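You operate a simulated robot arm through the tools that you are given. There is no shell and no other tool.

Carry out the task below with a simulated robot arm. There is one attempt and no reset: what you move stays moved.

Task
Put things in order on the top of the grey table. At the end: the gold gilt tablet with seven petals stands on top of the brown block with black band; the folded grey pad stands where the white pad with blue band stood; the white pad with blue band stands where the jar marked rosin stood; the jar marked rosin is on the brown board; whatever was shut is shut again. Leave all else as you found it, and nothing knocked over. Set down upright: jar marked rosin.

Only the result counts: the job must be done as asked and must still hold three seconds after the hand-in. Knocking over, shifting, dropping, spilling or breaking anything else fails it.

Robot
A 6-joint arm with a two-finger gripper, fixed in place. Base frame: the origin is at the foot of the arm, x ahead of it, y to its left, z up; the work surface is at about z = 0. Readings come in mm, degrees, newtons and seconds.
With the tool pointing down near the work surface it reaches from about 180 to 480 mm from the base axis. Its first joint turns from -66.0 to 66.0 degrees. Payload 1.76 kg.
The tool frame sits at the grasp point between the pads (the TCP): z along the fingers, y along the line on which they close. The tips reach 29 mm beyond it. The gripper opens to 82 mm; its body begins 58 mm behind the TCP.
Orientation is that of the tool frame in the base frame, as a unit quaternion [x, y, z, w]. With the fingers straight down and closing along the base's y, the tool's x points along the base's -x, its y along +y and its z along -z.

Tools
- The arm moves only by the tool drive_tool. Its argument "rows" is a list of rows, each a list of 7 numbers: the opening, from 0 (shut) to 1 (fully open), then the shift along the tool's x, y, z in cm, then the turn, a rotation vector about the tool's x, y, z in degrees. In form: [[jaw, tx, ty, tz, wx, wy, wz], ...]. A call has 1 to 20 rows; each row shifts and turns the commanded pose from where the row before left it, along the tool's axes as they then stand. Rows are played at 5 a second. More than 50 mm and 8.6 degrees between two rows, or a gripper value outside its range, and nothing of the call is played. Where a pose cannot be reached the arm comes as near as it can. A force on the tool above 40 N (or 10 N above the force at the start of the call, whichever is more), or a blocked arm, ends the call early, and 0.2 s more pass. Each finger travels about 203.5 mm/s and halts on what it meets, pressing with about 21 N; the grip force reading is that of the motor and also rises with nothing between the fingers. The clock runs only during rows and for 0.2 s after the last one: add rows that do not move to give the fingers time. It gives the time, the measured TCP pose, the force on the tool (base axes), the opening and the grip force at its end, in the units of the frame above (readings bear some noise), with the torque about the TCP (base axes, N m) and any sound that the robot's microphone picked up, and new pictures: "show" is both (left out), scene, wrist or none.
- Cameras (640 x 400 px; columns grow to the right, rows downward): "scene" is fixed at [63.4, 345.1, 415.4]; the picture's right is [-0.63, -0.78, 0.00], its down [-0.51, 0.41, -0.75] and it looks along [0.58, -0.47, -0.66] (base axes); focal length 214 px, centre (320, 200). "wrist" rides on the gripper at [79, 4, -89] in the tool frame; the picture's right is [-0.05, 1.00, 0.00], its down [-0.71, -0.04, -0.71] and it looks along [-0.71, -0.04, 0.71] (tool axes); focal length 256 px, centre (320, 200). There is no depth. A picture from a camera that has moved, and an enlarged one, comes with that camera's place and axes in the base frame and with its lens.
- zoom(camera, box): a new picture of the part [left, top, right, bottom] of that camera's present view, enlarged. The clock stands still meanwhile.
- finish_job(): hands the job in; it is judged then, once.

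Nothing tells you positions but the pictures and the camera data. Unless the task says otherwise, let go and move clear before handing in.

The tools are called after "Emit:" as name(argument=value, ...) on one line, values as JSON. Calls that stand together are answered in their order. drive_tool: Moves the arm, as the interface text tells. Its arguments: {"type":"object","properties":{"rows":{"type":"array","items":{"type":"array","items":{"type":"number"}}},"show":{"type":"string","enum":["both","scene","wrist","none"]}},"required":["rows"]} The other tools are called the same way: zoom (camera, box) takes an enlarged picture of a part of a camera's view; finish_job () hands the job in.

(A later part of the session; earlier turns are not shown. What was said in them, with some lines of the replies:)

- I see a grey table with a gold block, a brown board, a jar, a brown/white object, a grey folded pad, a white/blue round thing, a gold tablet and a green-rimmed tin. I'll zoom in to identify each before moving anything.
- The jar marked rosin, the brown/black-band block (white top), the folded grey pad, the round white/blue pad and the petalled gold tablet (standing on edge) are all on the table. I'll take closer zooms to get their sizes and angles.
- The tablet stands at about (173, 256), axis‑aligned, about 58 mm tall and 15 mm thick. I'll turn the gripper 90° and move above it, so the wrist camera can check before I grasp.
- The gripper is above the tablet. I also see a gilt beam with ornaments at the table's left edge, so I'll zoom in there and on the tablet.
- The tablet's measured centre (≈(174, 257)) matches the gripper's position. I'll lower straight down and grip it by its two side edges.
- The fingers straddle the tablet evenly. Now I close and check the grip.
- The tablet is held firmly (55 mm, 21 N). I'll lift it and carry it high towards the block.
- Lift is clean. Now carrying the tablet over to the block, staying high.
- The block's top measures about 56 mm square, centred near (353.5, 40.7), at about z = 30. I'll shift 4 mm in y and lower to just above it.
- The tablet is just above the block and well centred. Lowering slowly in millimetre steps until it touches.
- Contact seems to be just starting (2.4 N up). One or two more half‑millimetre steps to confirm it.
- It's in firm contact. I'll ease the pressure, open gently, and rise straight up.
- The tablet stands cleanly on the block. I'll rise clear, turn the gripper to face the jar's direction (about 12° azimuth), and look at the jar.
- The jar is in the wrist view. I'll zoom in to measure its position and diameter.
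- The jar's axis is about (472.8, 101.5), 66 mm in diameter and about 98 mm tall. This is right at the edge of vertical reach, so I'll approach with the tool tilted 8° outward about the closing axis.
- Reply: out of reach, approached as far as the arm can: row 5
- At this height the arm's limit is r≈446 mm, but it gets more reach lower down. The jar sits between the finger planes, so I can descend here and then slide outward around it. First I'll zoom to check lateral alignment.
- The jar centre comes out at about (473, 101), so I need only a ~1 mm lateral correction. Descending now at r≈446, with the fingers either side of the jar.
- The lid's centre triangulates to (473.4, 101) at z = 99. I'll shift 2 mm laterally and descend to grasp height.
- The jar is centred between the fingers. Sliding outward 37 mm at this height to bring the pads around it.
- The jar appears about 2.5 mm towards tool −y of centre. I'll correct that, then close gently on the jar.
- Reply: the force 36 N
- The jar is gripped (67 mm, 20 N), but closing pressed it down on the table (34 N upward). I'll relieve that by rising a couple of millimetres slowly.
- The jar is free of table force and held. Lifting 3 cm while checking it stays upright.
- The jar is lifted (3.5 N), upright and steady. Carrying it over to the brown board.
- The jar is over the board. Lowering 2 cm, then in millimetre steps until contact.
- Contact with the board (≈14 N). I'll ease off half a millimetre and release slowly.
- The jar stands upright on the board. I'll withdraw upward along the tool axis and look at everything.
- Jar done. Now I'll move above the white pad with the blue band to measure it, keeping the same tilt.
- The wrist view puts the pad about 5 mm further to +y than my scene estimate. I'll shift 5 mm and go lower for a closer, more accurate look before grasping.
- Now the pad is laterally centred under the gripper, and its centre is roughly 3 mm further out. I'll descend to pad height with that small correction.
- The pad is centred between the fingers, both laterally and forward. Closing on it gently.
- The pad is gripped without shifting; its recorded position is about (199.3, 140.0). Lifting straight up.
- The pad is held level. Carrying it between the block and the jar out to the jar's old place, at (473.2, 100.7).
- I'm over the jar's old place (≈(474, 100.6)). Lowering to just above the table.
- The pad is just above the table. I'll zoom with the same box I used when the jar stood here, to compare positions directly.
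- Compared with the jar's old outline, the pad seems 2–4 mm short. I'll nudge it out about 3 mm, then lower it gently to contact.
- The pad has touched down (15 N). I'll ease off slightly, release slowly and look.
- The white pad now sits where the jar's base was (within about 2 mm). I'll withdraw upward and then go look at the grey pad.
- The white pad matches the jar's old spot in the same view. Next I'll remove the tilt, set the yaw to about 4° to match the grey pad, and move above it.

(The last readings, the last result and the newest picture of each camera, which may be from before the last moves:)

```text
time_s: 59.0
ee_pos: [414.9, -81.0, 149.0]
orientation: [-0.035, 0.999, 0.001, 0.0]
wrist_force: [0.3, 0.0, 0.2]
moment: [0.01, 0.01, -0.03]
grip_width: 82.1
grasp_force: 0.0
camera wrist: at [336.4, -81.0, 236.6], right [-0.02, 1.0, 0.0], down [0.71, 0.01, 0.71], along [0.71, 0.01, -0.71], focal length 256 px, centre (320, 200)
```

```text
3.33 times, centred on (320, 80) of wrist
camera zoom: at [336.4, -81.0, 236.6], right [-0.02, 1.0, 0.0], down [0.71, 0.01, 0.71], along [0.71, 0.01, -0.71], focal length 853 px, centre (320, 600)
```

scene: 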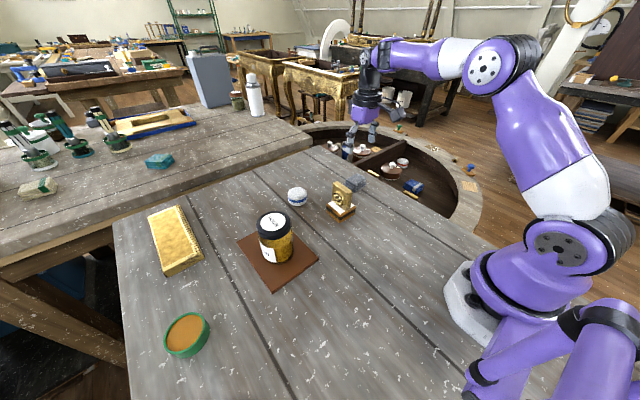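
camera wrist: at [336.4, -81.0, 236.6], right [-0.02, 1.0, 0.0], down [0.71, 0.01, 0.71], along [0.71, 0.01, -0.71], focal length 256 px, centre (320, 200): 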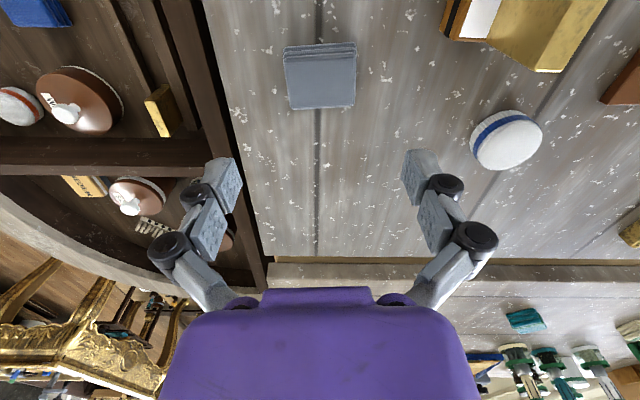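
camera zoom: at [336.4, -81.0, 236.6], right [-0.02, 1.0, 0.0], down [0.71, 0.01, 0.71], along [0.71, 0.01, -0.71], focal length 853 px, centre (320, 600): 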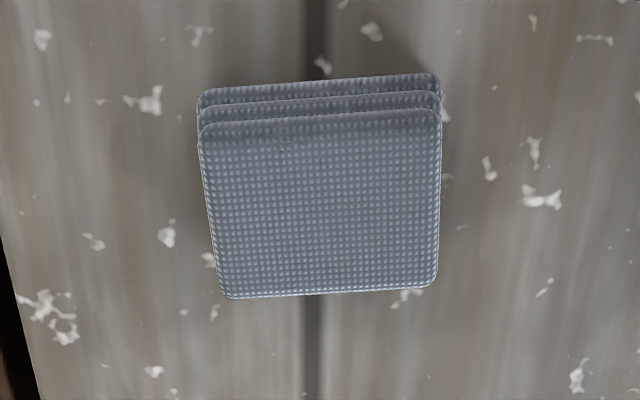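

The grey pad measures about 55×40 mm, is turned about 5.6°, and is centred near (417.6, −78.3). I'll correct yaw and position and descend part-way.

Emit:
drive_tool(rows=[[1, -0.22, 0.1, 0, 0, 0, -1.6], [1, 0, 0, 3, 0, 0, 0], [1, 0, 0, 3, 0, 0, 0], [1, 0, 0, 2, 0, 0, 0], [1, 0, 0, 0, 0, 0, 0], [1, 0, 0, 0, 0, 0, 0]], show="both")

Emit:
zoom(camera="wrist", box=[210, 60, 430, 230])

```text
time_s: 60.4
ee_pos: [418.3, -77.6, 68.2]
orientation: [-0.049, 0.999, 0.0, 0.0]
wrist_force: [-0.7, 1.0, 0.5]
moment: [0.02, 0.01, 0.01]
grip_width: 82.2
grasp_force: 0.0
camera wrist: at [338.8, -81.0, 156.4], right [-0.04, 1.0, 0.0], down [0.71, 0.03, 0.71], along [0.71, 0.03, -0.71], focal length 256 px, centre (320, 200)
```

scene: 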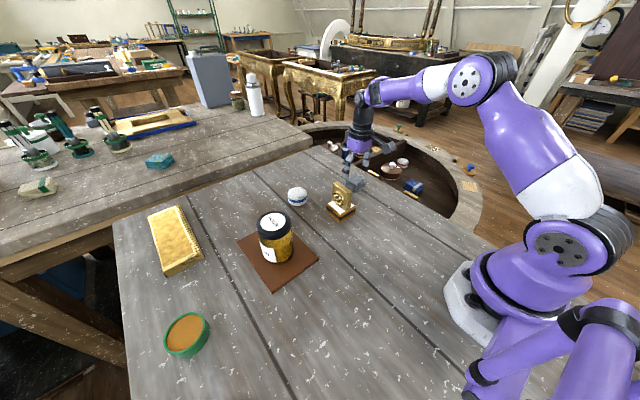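
wrist: 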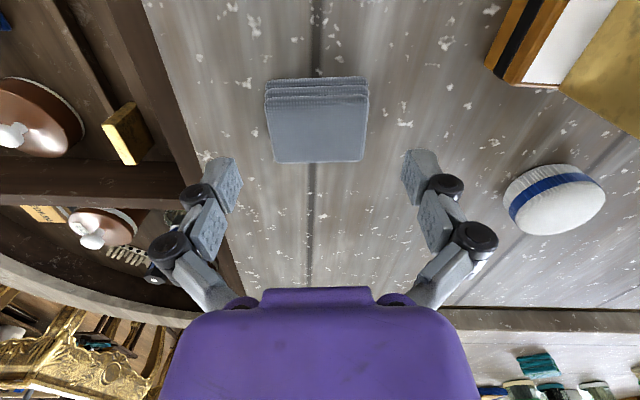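

```text
2.35 times, centred on (320, 145) of wrist
camera zoom: at [338.8, -81.0, 156.4], right [-0.04, 1.0, 0.0], down [0.71, 0.03, 0.71], along [0.71, 0.03, -0.71], focal length 602 px, centre (320, 329)
```

zoom: 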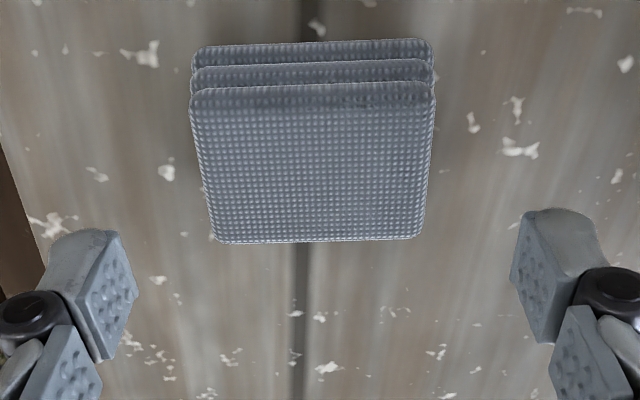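

Nearly perfect alignment. One last 1–2 mm correction, then descend to grasp height.

Emit:
drive_tool(rows=[[1, -0.15, -0.1, 1.5, 0, 0, 0], [1, 0, 0, 1.3, 0, 0, 0], [1, 0, 0, 0.7, 0, 0, 0], [1, 0, 0, 0, 0, 0, 0]], show="both")

Emit:
zoom(camera="wrist", box=[200, 80, 440, 260])

```text
time_s: 61.4
ee_pos: [419.4, -78.7, 33.6]
orientation: [-0.049, 0.999, 0.0, 0.0]
wrist_force: [-0.3, 0.5, -0.9]
moment: [0.0, -0.02, -0.01]
grip_width: 82.3
grasp_force: 0.0
camera wrist: at [340.5, -81.2, 122.2], right [-0.04, 1.0, 0.0], down [0.71, 0.03, 0.71], along [0.71, 0.03, -0.71], focal length 256 px, centre (320, 200)
```

scene: 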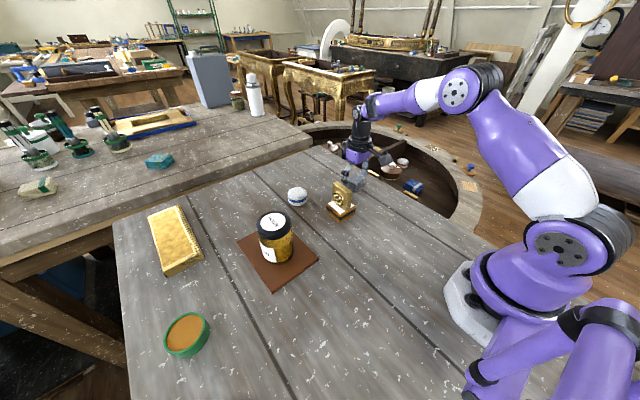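
wrist: 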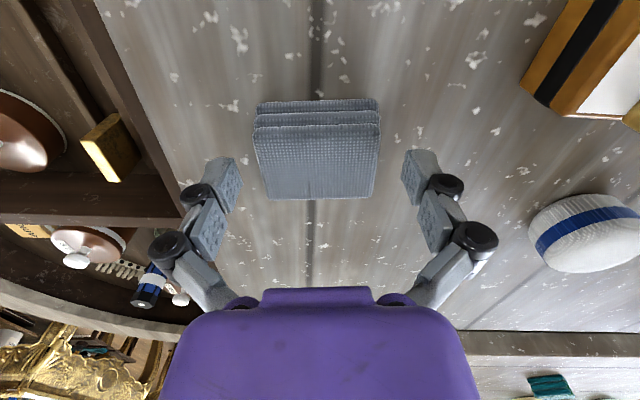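

```text
2.22 times, centred on (320, 170) of wrist
camera zoom: at [340.5, -81.2, 122.2], right [-0.04, 1.0, 0.0], down [0.71, 0.03, 0.71], along [0.71, 0.03, -0.71], focal length 569 px, centre (320, 267)
```

zoom: 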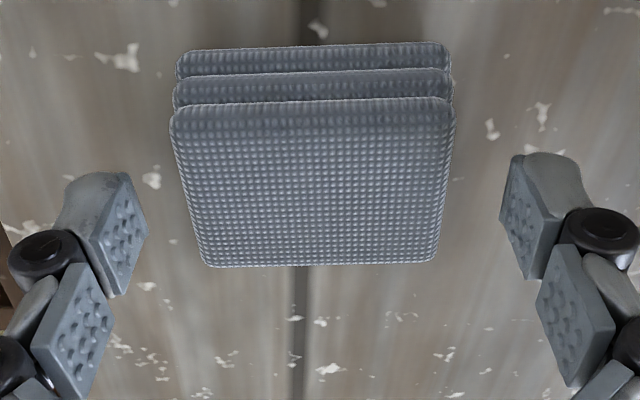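

The grey pad lies squarely between the fingers. Closing gently.

Emit:
drive_tool(rows=[[0.9, 0, 0, 0, 0, 0, 0], [0.8, 0, 0, 0, 0, 0, 0], [0.72, 0, 0, 0, 0, 0, 0], [0.6, 0, 0, 0, 0, 0, 0], [0.4, 0, 0, 0, 0, 0, 0], [0.4, 0, 0, 0, 0, 0, 0]], show="wrist")

Emit:
drive_tool(rows=[[0.4, 0, 0, 0, 0, 0, 0]], show="none")

Emit:
drive_tool(rows=[[0.4, 0, 0, 0, 0, 0, 0]], show="none")

Emit:
drive_tool(rows=[[0.4, 0, 0, 0, 0, 0, 0]], show="none")

```text
time_s: 62.8
ee_pos: [419.6, -79.5, 33.5]
orientation: [-0.048, 0.999, 0.0, 0.001]
wrist_force: [0.1, 0.3, 7.1]
moment: [-0.03, 0.07, -0.03]
grip_width: 59.0
grasp_force: 21.2
camera wrist: at [340.7, -81.3, 122.6], right [-0.04, 1.0, 0.0], down [0.71, 0.03, 0.71], along [0.71, 0.03, -0.71], focal length 256 px, centre (320, 200)
```

wrist: 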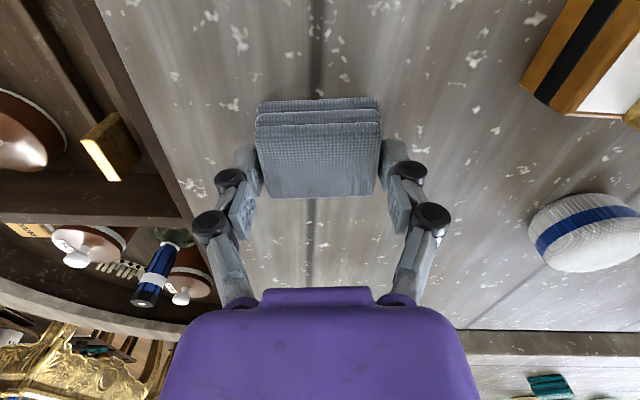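

```text
time_s: 63.2
ee_pos: [419.8, -79.1, 34.2]
orientation: [-0.049, 0.999, 0.001, 0.001]
wrist_force: [0.0, 0.5, 7.0]
moment: [-0.02, 0.04, -0.02]
grip_width: 58.6
grasp_force: 20.5
```

```text
time_s: 63.6
ee_pos: [420.5, -79.2, 34.2]
orientation: [-0.049, 0.999, 0.0, 0.001]
wrist_force: [1.9, -0.5, 7.7]
moment: [-0.02, -0.03, -0.03]
grip_width: 58.5
grasp_force: 20.1
```

```text
time_s: 64.0
ee_pos: [419.8, -78.9, 34.9]
orientation: [-0.049, 0.999, 0.0, 0.001]
wrist_force: [1.3, 1.0, 7.0]
moment: [-0.01, 0.0, -0.02]
grip_width: 59.0
grasp_force: 21.5
```

Gripped at 58.8 mm. I'll lift straight up and check it holds level.

Emit:
drive_tool(rows=[[0.4, 0, 0, -0.5, 0, 0, 0], [0.4, 0, 0, -1, 0, 0, 0], [0.4, 0, 0, -2, 0, 0, 0], [0.4, 0, 0, -2.5, 0, 0, 0], [0.4, 0, 0, -2.5, 0, 0, 0], [0.4, 0, 0, 0, 0, 0, 0]], show="both")

Emit:
zoom(camera="scene", box=[310, 120, 410, 210])

```text
time_s: 65.4
ee_pos: [421.6, -78.6, 119.4]
orientation: [-0.048, 0.999, 0.0, -0.001]
wrist_force: [0.2, -0.4, -0.2]
moment: [0.02, -0.02, 0.01]
grip_width: 58.9
grasp_force: 20.9
camera wrist: at [342.9, -81.3, 208.6], right [-0.04, 1.0, 0.0], down [0.71, 0.03, 0.71], along [0.71, 0.03, -0.71], focal length 256 px, centre (320, 200)
```

scene: 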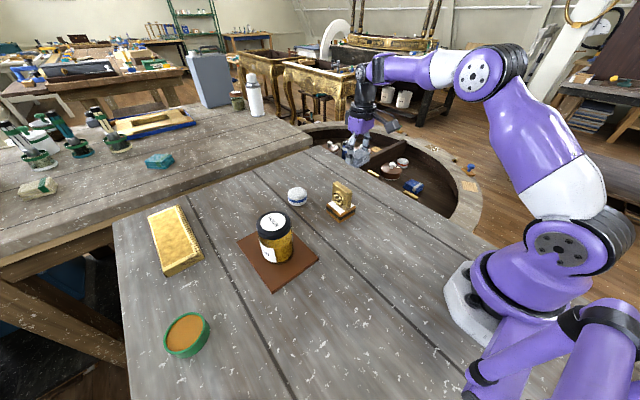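
wrist: 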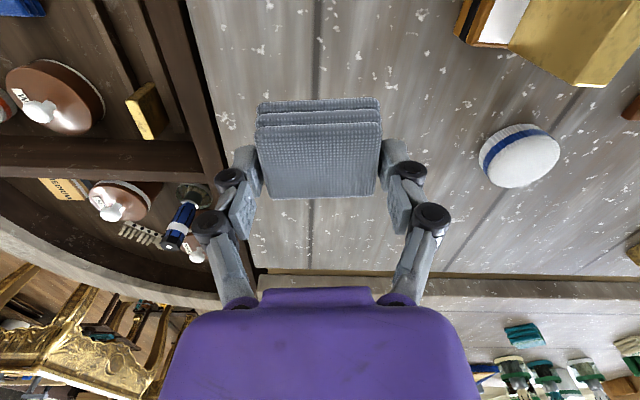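

```text
4.44 times, centred on (360, 165) of scene
camera zoom: at [63.4, 345.1, 415.4], right [-0.63, -0.78, 0.0], down [-0.51, 0.41, -0.75], along [0.58, -0.47, -0.66], focal length 953 px, centre (142, 356)
```

zoom: 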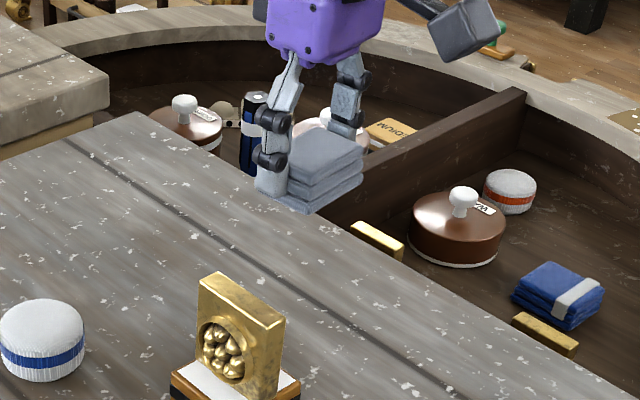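

The grey pad is lifted level. I'll carry it inward first, then around the block to the white pad's old place at about (199, 140).

Emit:
drive_tool(rows=[[0.4, 1.0, 0.098, 0, 0, 0, 0], [0.4, 1.99, 0.195, 0, 0, 0, 0], [0.4, 1.99, 0.195, 0, 0, 0, 0], [0.4, 1.99, 0.195, 0, 0, 0, 0], [0.4, 1.99, 0.195, 0, 0, 0, 0], [0.4, 1.99, 0.195, 0, 0, 0, 0], [0.4, 1.99, 0.195, 0, 0, 0, 0], [0.4, 1.0, 0.098, 0, 0, 0, 0], [0.4, 0, 0, 0, 0, 0, 0]], show="scene")

Emit:
drive_tool(rows=[[0.4, 0.298, 1.13, 0, 0, 0, 0], [0.4, 0.596, 2.26, 0, 0, 0, 0], [0.4, 0.596, 2.26, 0, 0, 0, 0], [0.4, 0.596, 2.26, 0, 0, 0, 0], [0.4, 0.596, 2.26, 0, 0, 0, 0], [0.4, 0.596, 2.26, 0, 0, 0, 0], [0.4, 0.596, 2.26, 0, 0, 0, 0], [0.4, 0.596, 2.26, 0, 0, 0, 0], [0.4, 0.596, 2.26, 0, 0, 0, 0], [0.4, 0.596, 2.26, 0, 0, 0, 0], [0.4, 0.298, 1.13, 0, 0, 0, 0], [0.4, 0, 0, 0, 0, 0, 0]], show="both")

Emit:
drive_tool(rows=[[0.4, 0, 0, 0, 0, 0, 0]], show="none")

Emit:
drive_tool(rows=[[0.4, 0, 0, 0, 0, 0, 0]], show="none")

Emit:
drive_tool(rows=[[0.4, 0, 0, 0, 0, 0, 0]], show="none")

```text
time_s: 67.4
ee_pos: [279.0, -78.2, 118.9]
orientation: [-0.049, 0.999, 0.0, 0.0]
wrist_force: [-0.7, 0.2, 0.5]
moment: [-0.02, 0.03, -0.02]
grip_width: 58.8
grasp_force: 21.1
```

scene: 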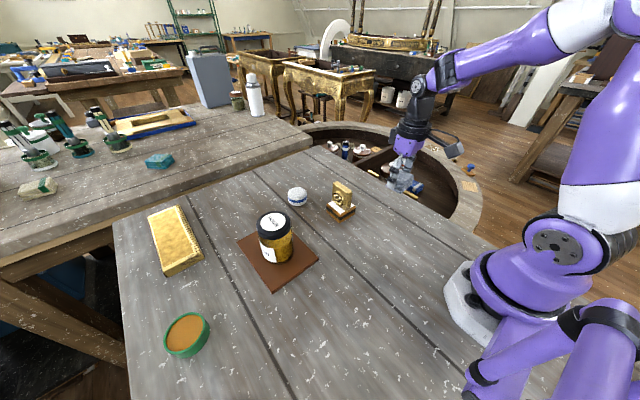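

```text
time_s: 70.0
ee_pos: [198.2, 139.7, 119.1]
orientation: [-0.049, 0.999, 0.0, -0.001]
wrist_force: [-0.4, 0.2, -0.4]
moment: [0.01, 0.0, 0.01]
grip_width: 58.8
grasp_force: 21.2
camera wrist: at [119.6, 137.5, 207.6], right [-0.04, 1.0, 0.0], down [0.71, 0.03, 0.71], along [0.71, 0.03, -0.71], focal length 256 px, centre (320, 200)
```

scene: 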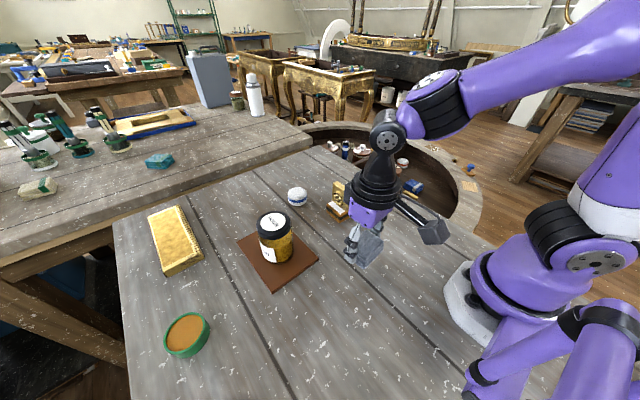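
wrist: 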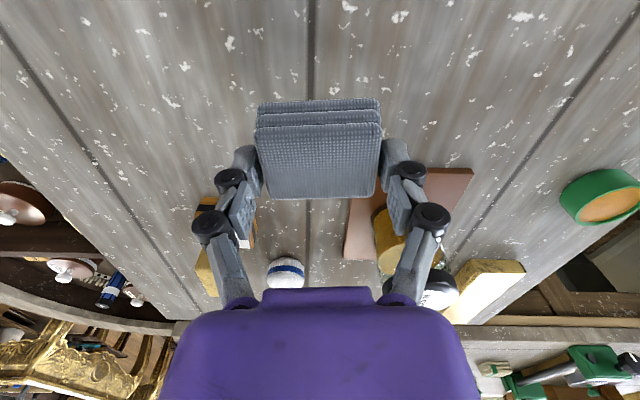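

```text
time_s: 70.4
ee_pos: [199.2, 139.8, 118.3]
orientation: [-0.049, 0.999, 0.0, 0.0]
wrist_force: [0.3, -0.2, -0.2]
moment: [-0.01, -0.04, 0.02]
grip_width: 58.8
grasp_force: 20.5
```

```text
time_s: 70.8
ee_pos: [199.1, 140.0, 118.3]
orientation: [-0.049, 0.999, 0.0, 0.001]
wrist_force: [0.5, -0.1, 1.0]
moment: [-0.04, 0.01, -0.02]
grip_width: 58.6
grasp_force: 20.9
```

```text
time_s: 71.2
ee_pos: [197.6, 139.9, 119.1]
orientation: [-0.049, 0.999, 0.0, 0.001]
wrist_force: [-0.2, -0.2, -0.2]
moment: [0.01, 0.01, -0.01]
grip_width: 59.0
grasp_force: 21.2
```

I'm exactly over the target. Lowering to just above the table.

Emit:
drive_tool(rows=[[0.4, 0, 0, 2.5, 0, 0, 0], [0.4, 0, 0, 2.5, 0, 0, 0], [0.4, 0, 0, 2, 0, 0, 0], [0.4, 0, 0, 0.8, 0, 0, 0], [0.4, 0, 0, 0, 0, 0, 0], [0.4, 0, 0, 0, 0, 0, 0]], show="both")

Emit:
zoom(camera="scene", box=[335, 250, 385, 295])

```text
time_s: 72.6
ee_pos: [197.5, 140.2, 39.7]
orientation: [-0.049, 0.999, 0.0, 0.0]
wrist_force: [0.7, -0.8, -0.6]
moment: [-0.02, -0.01, 0.04]
grip_width: 58.8
grasp_force: 21.6
camera wrist: at [118.9, 137.4, 128.8], right [-0.04, 1.0, 0.0], down [0.71, 0.03, 0.71], along [0.71, 0.03, -0.71], focal length 256 px, centre (320, 200)
```

scene: 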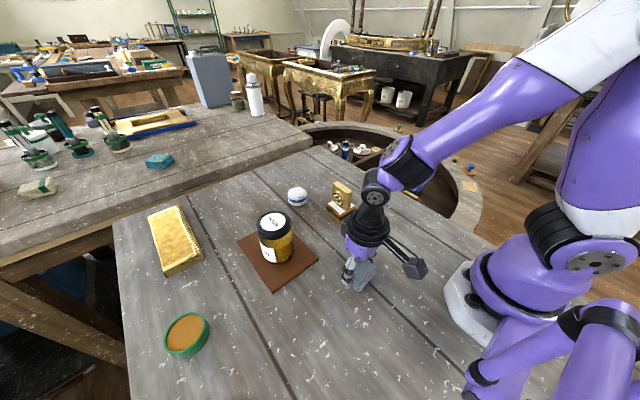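
wrist: 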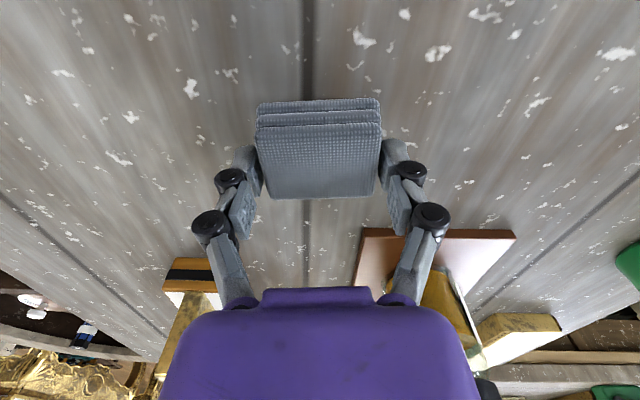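

```text
8.89 times, centred on (360, 272) of scene
camera zoom: at [63.4, 345.1, 415.4], right [-0.63, -0.78, 0.0], down [-0.51, 0.41, -0.75], along [0.58, -0.47, -0.66], focal length 1906 px, centre (-36, -444)
```

zoom: 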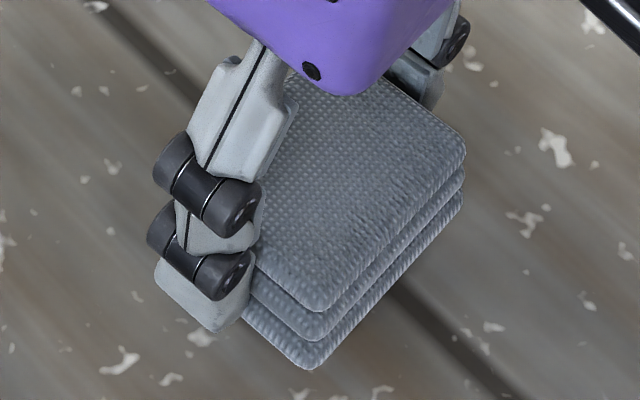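

The position agrees within 2–3 mm by both cameras. I'll nudge by about 1.5 mm as a compromise and lower to contact.

Emit:
drive_tool(rows=[[0.4, -0.14, -0.114, 0, 0, 0, 0], [0.4, 0, 0, 0.2, 0, 0, 0], [0.4, 0, 0, 0.2, 0, 0, 0], [0.4, 0, 0, 0, 0, 0, 0]], show="none")

Emit:
drive_tool(rows=[[0.4, 0, 0, 0.1, 0, 0, 0], [0.4, 0, 0, 0.05, 0, 0, 0], [0.4, 0, 0, 0, 0, 0, 0]], show="none")

```text
time_s: 73.6
ee_pos: [199.3, 139.0, 36.0]
orientation: [-0.049, 0.999, 0.0, 0.0]
wrist_force: [-0.6, 0.4, 0.2]
moment: [0.01, 0.01, 0.03]
grip_width: 58.9
grasp_force: 20.6
```

```text
time_s: 74.4
ee_pos: [199.2, 138.8, 36.2]
orientation: [-0.049, 0.999, 0.0, 0.001]
wrist_force: [-0.4, 0.5, -0.8]
moment: [0.02, 0.0, -0.01]
grip_width: 58.5
grasp_force: 20.9
```

Emit:
drive_tool(rows=[[0.4, 0, 0, 0.05, 0, 0, 0], [0.4, 0, 0, 0.05, 0, 0, 0], [0.4, 0, 0, 0, 0, 0, 0]], show="none")

```text
time_s: 75.2
ee_pos: [199.3, 139.6, 35.2]
orientation: [-0.049, 0.999, 0.0, -0.001]
wrist_force: [-0.8, -0.6, -0.2]
moment: [0.03, 0.0, 0.04]
grip_width: 58.6
grasp_force: 20.8
```

Emit:
drive_tool(rows=[[0.4, 0, 0, 0.05, 0, 0, 0], [0.4, 0, 0, 0.05, 0, 0, 0], [0.4, 0, 0, 0, 0, 0, 0]], show="none")

```text
time_s: 76.0
ee_pos: [199.5, 139.6, 33.1]
orientation: [-0.049, 0.999, 0.0, 0.0]
wrist_force: [-2.1, -0.6, 19.1]
moment: [-0.06, 0.11, 0.01]
grip_width: 58.9
grasp_force: 21.3
```

The grey pad has touched down. I'll ease off, release slowly and look.

Emit:
drive_tool(rows=[[0.4, 0, 0, -0.05, 0, 0, 0], [0.4, 0, 0, 0, 0, 0, 0], [0.73, 0, 0, 0, 0, 0, 0], [0.78, 0, 0, 0, 0, 0, 0], [0.85, 0, 0, 0, 0, 0, 0], [1, 0, 0, 0, 0, 0, 0], [1, 0, 0, 0, 0, 0, 0]], show="both")

Emit:
drive_tool(rows=[[1, 0, 0, -1, 0, 0, 0], [1, 0, 0, -2, 0, 0, 0], [1, 0, 0, -3, 0, 0, 0], [1, 0, 0, -3, 0, 0, 0], [1, 0, 0, -3, 0, 0, 0], [1, 0, 0, 0, 0, 0, 0]], show="both")

```text
time_s: 77.6
ee_pos: [200.3, 139.3, 33.9]
orientation: [-0.049, 0.999, 0.0, 0.0]
wrist_force: [-0.7, -0.1, 0.0]
moment: [0.0, 0.01, -0.02]
grip_width: 82.3
grasp_force: 0.0
camera wrist: at [119.9, 136.8, 122.6], right [-0.04, 1.0, 0.0], down [0.71, 0.03, 0.71], along [0.71, 0.03, -0.71], focal length 256 px, centre (320, 200)
```

scene: 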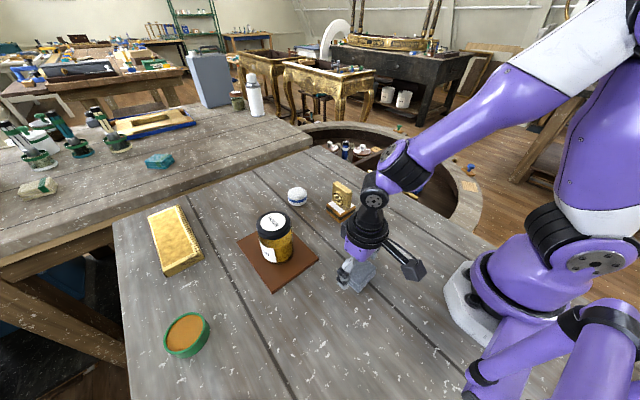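
wrist: 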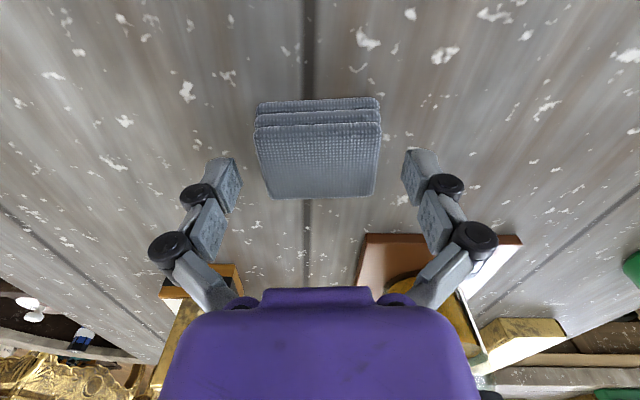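

```text
time_s: 79.0
ee_pos: [201.6, 139.1, 155.1]
orientation: [-0.048, 0.999, 0.0, 0.0]
wrist_force: [-0.2, -0.1, -0.2]
moment: [-0.03, 0.0, -0.02]
grip_width: 81.7
grasp_force: 0.1
camera wrist: at [121.9, 137.1, 243.7], right [-0.04, 1.0, 0.0], down [0.71, 0.03, 0.71], along [0.71, 0.03, -0.71], focal length 256 px, centre (320, 200)
```

scene: 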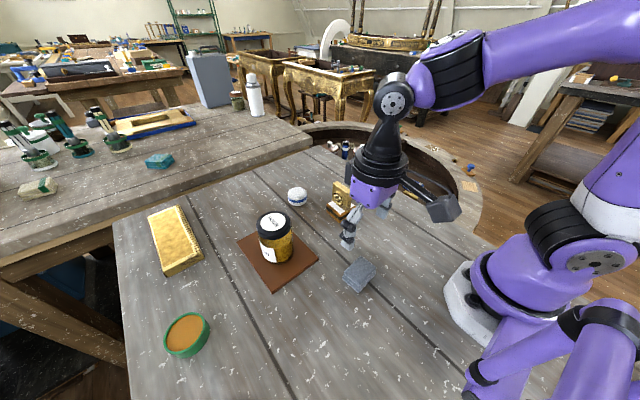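
wrist: 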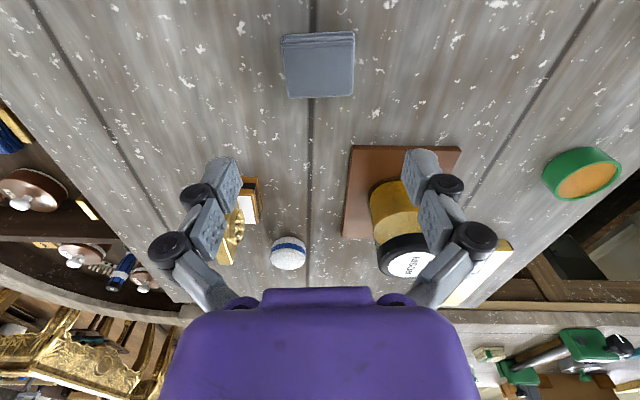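

All four moves appear complete. I'll check each with zooms before handing in.

Emit:
zoom(camera="scene", box=[335, 250, 385, 295])

Emit:
zoom(camera="scene", box=[210, 170, 380, 300])

Emit:
zoom(camera="scene", box=[100, 180, 280, 370])

```text
8.89 times, centred on (360, 272) of scene
camera zoom: at [63.4, 345.1, 415.4], right [-0.63, -0.78, 0.0], down [-0.51, 0.41, -0.75], along [0.58, -0.47, -0.66], focal length 1906 px, centre (-36, -444)
```

zoom: 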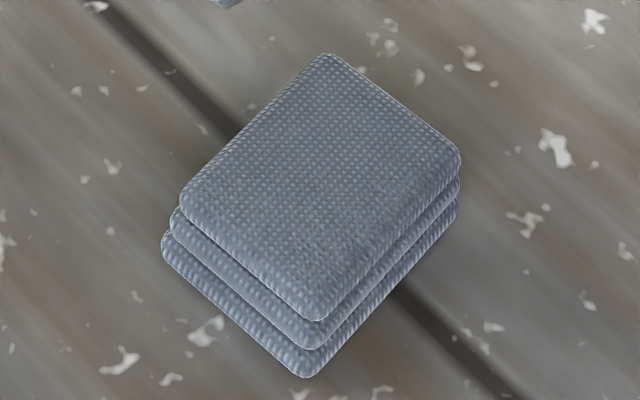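

```text
3.08 times, centred on (295, 235) of scene
camera zoom: at [63.4, 345.1, 415.4], right [-0.63, -0.78, 0.0], down [-0.51, 0.41, -0.75], along [0.58, -0.47, -0.66], focal length 660 px, centre (397, 92)
```

zoom: 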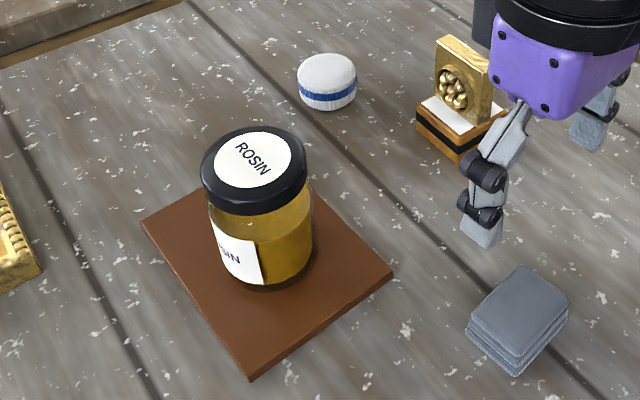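

```text
2.11 times, centred on (190, 275) of scene
camera zoom: at [63.4, 345.1, 415.4], right [-0.63, -0.78, 0.0], down [-0.51, 0.41, -0.75], along [0.58, -0.47, -0.66], focal length 452 px, centre (594, 42)
```

zoom: 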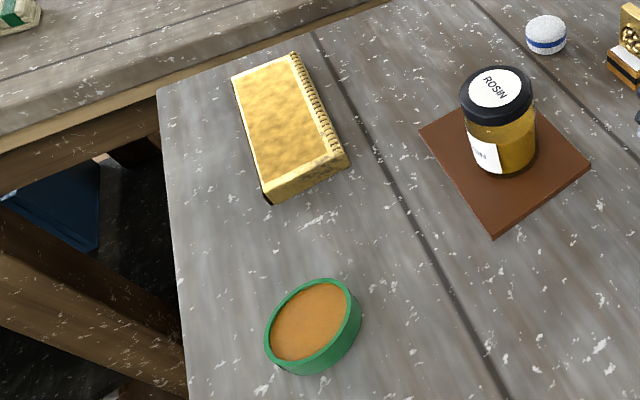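

The grey pad's top centre matches the white pad's original outline within a millimetre, and the other items look right. I'll lift the arm clear and take a final look at the tablet.

Emit:
drive_tool(rows=[[1, 0, 0, -3, 0, 0, 0], [1, 0, 0, -3, 0, 0, 0], [1, 0, 0, -3, 0, 0, 0], [1, 0, 0, -3, 0, 0, 0], [1, 0, 0, -3, 0, 0, 0], [1, 0, 0, 0, 0, 0, 0], [1, 0, 0, 0, 0, 0, 0]], show="both")

Emit:
zoom(camera="scene", box=[220, 160, 400, 300])

Emit:
zoom(camera="wrist", box=[160, 0, 480, 240])

```text
time_s: 80.6
ee_pos: [198.3, 139.0, 305.8]
orientation: [-0.049, 0.999, 0.0, 0.0]
wrist_force: [-0.5, 0.3, 0.6]
moment: [-0.02, 0.01, 0.0]
grip_width: 81.7
grasp_force: 0.1
camera wrist: at [120.2, 136.8, 394.4], right [-0.04, 1.0, 0.0], down [0.71, 0.03, 0.71], along [0.71, 0.03, -0.71], focal length 256 px, centre (320, 200)
```

scene: 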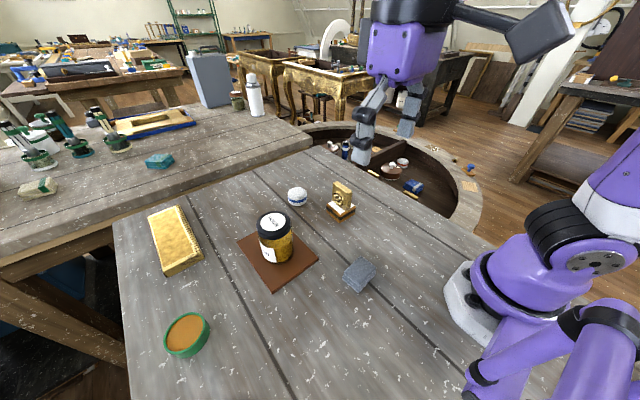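
wrist: 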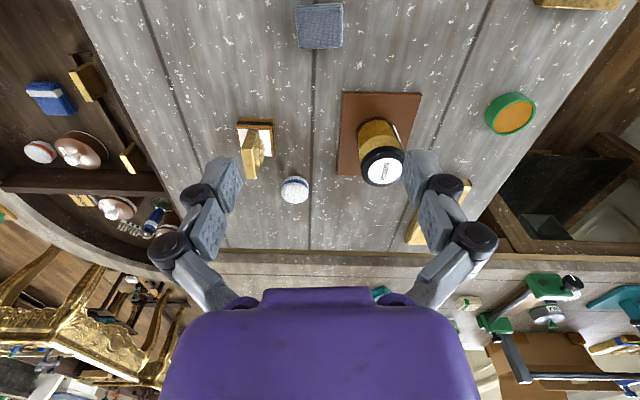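

```text
2.86 times, centred on (310, 230) of scene
camera zoom: at [63.4, 345.1, 415.4], right [-0.63, -0.78, 0.0], down [-0.51, 0.41, -0.75], along [0.58, -0.47, -0.66], focal length 613 px, centre (349, 114)
```

zoom: 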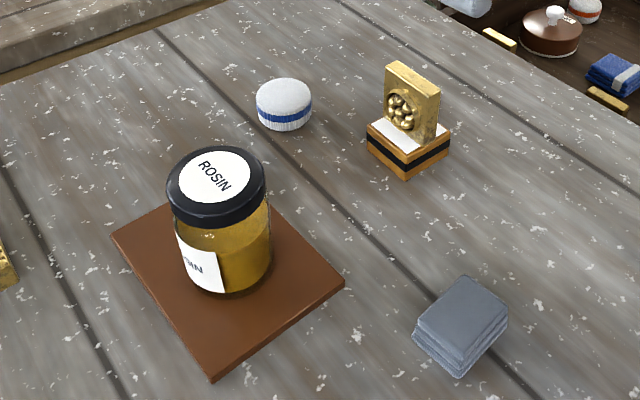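

```text
1.67 times, centred on (320, 120) of wrist
camera zoom: at [120.2, 136.8, 394.4], right [-0.04, 1.0, 0.0], down [0.71, 0.03, 0.71], along [0.71, 0.03, -0.71], focal length 427 px, centre (320, 333)
```

zoom: 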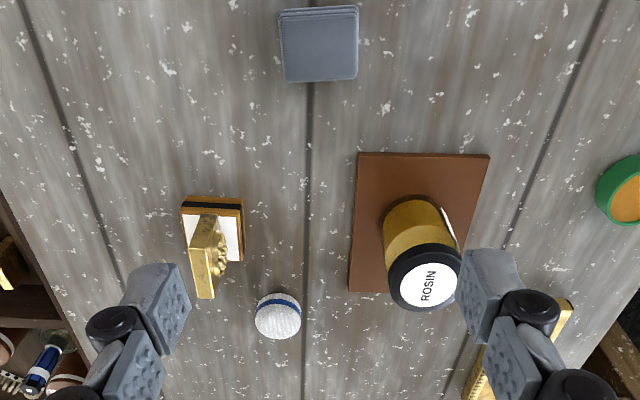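

The tablet stands on the block, the jar stands upright and closed on the board, and the white pad is in the jar's old place. The grey pad is in the white pad's old place, nothing else has moved, and the arm is clear, so I'm handing in.

Emit:
finish_job()

```text
The job is handed in.
```

The job is handed in. Here is where everything stood in the last pictures before hand-in; I have not seen the verdict.

- **Gold tablet:** it stands on top of the brown block with the black band, near its middle. I counted seven petals around a centre in the close-up.
- **Jar marked rosin:** it stands upright on the brown board with its lid still on.
- **White pad with blue band:** it sits where the jar stood, within about 2 mm by the scene camera.
- **Folded grey pad:** it sits where the white pad stood, matching its old outline within about 1 mm in the scene view. The scene and wrist cameras disagreed by a few millimetres there, so I placed it at a compromise between the two.

I opened nothing, so nothing needed shutting again. The other things on the table look as I found them, nothing was knocked over, and the arm was lifted clear before hand-in.
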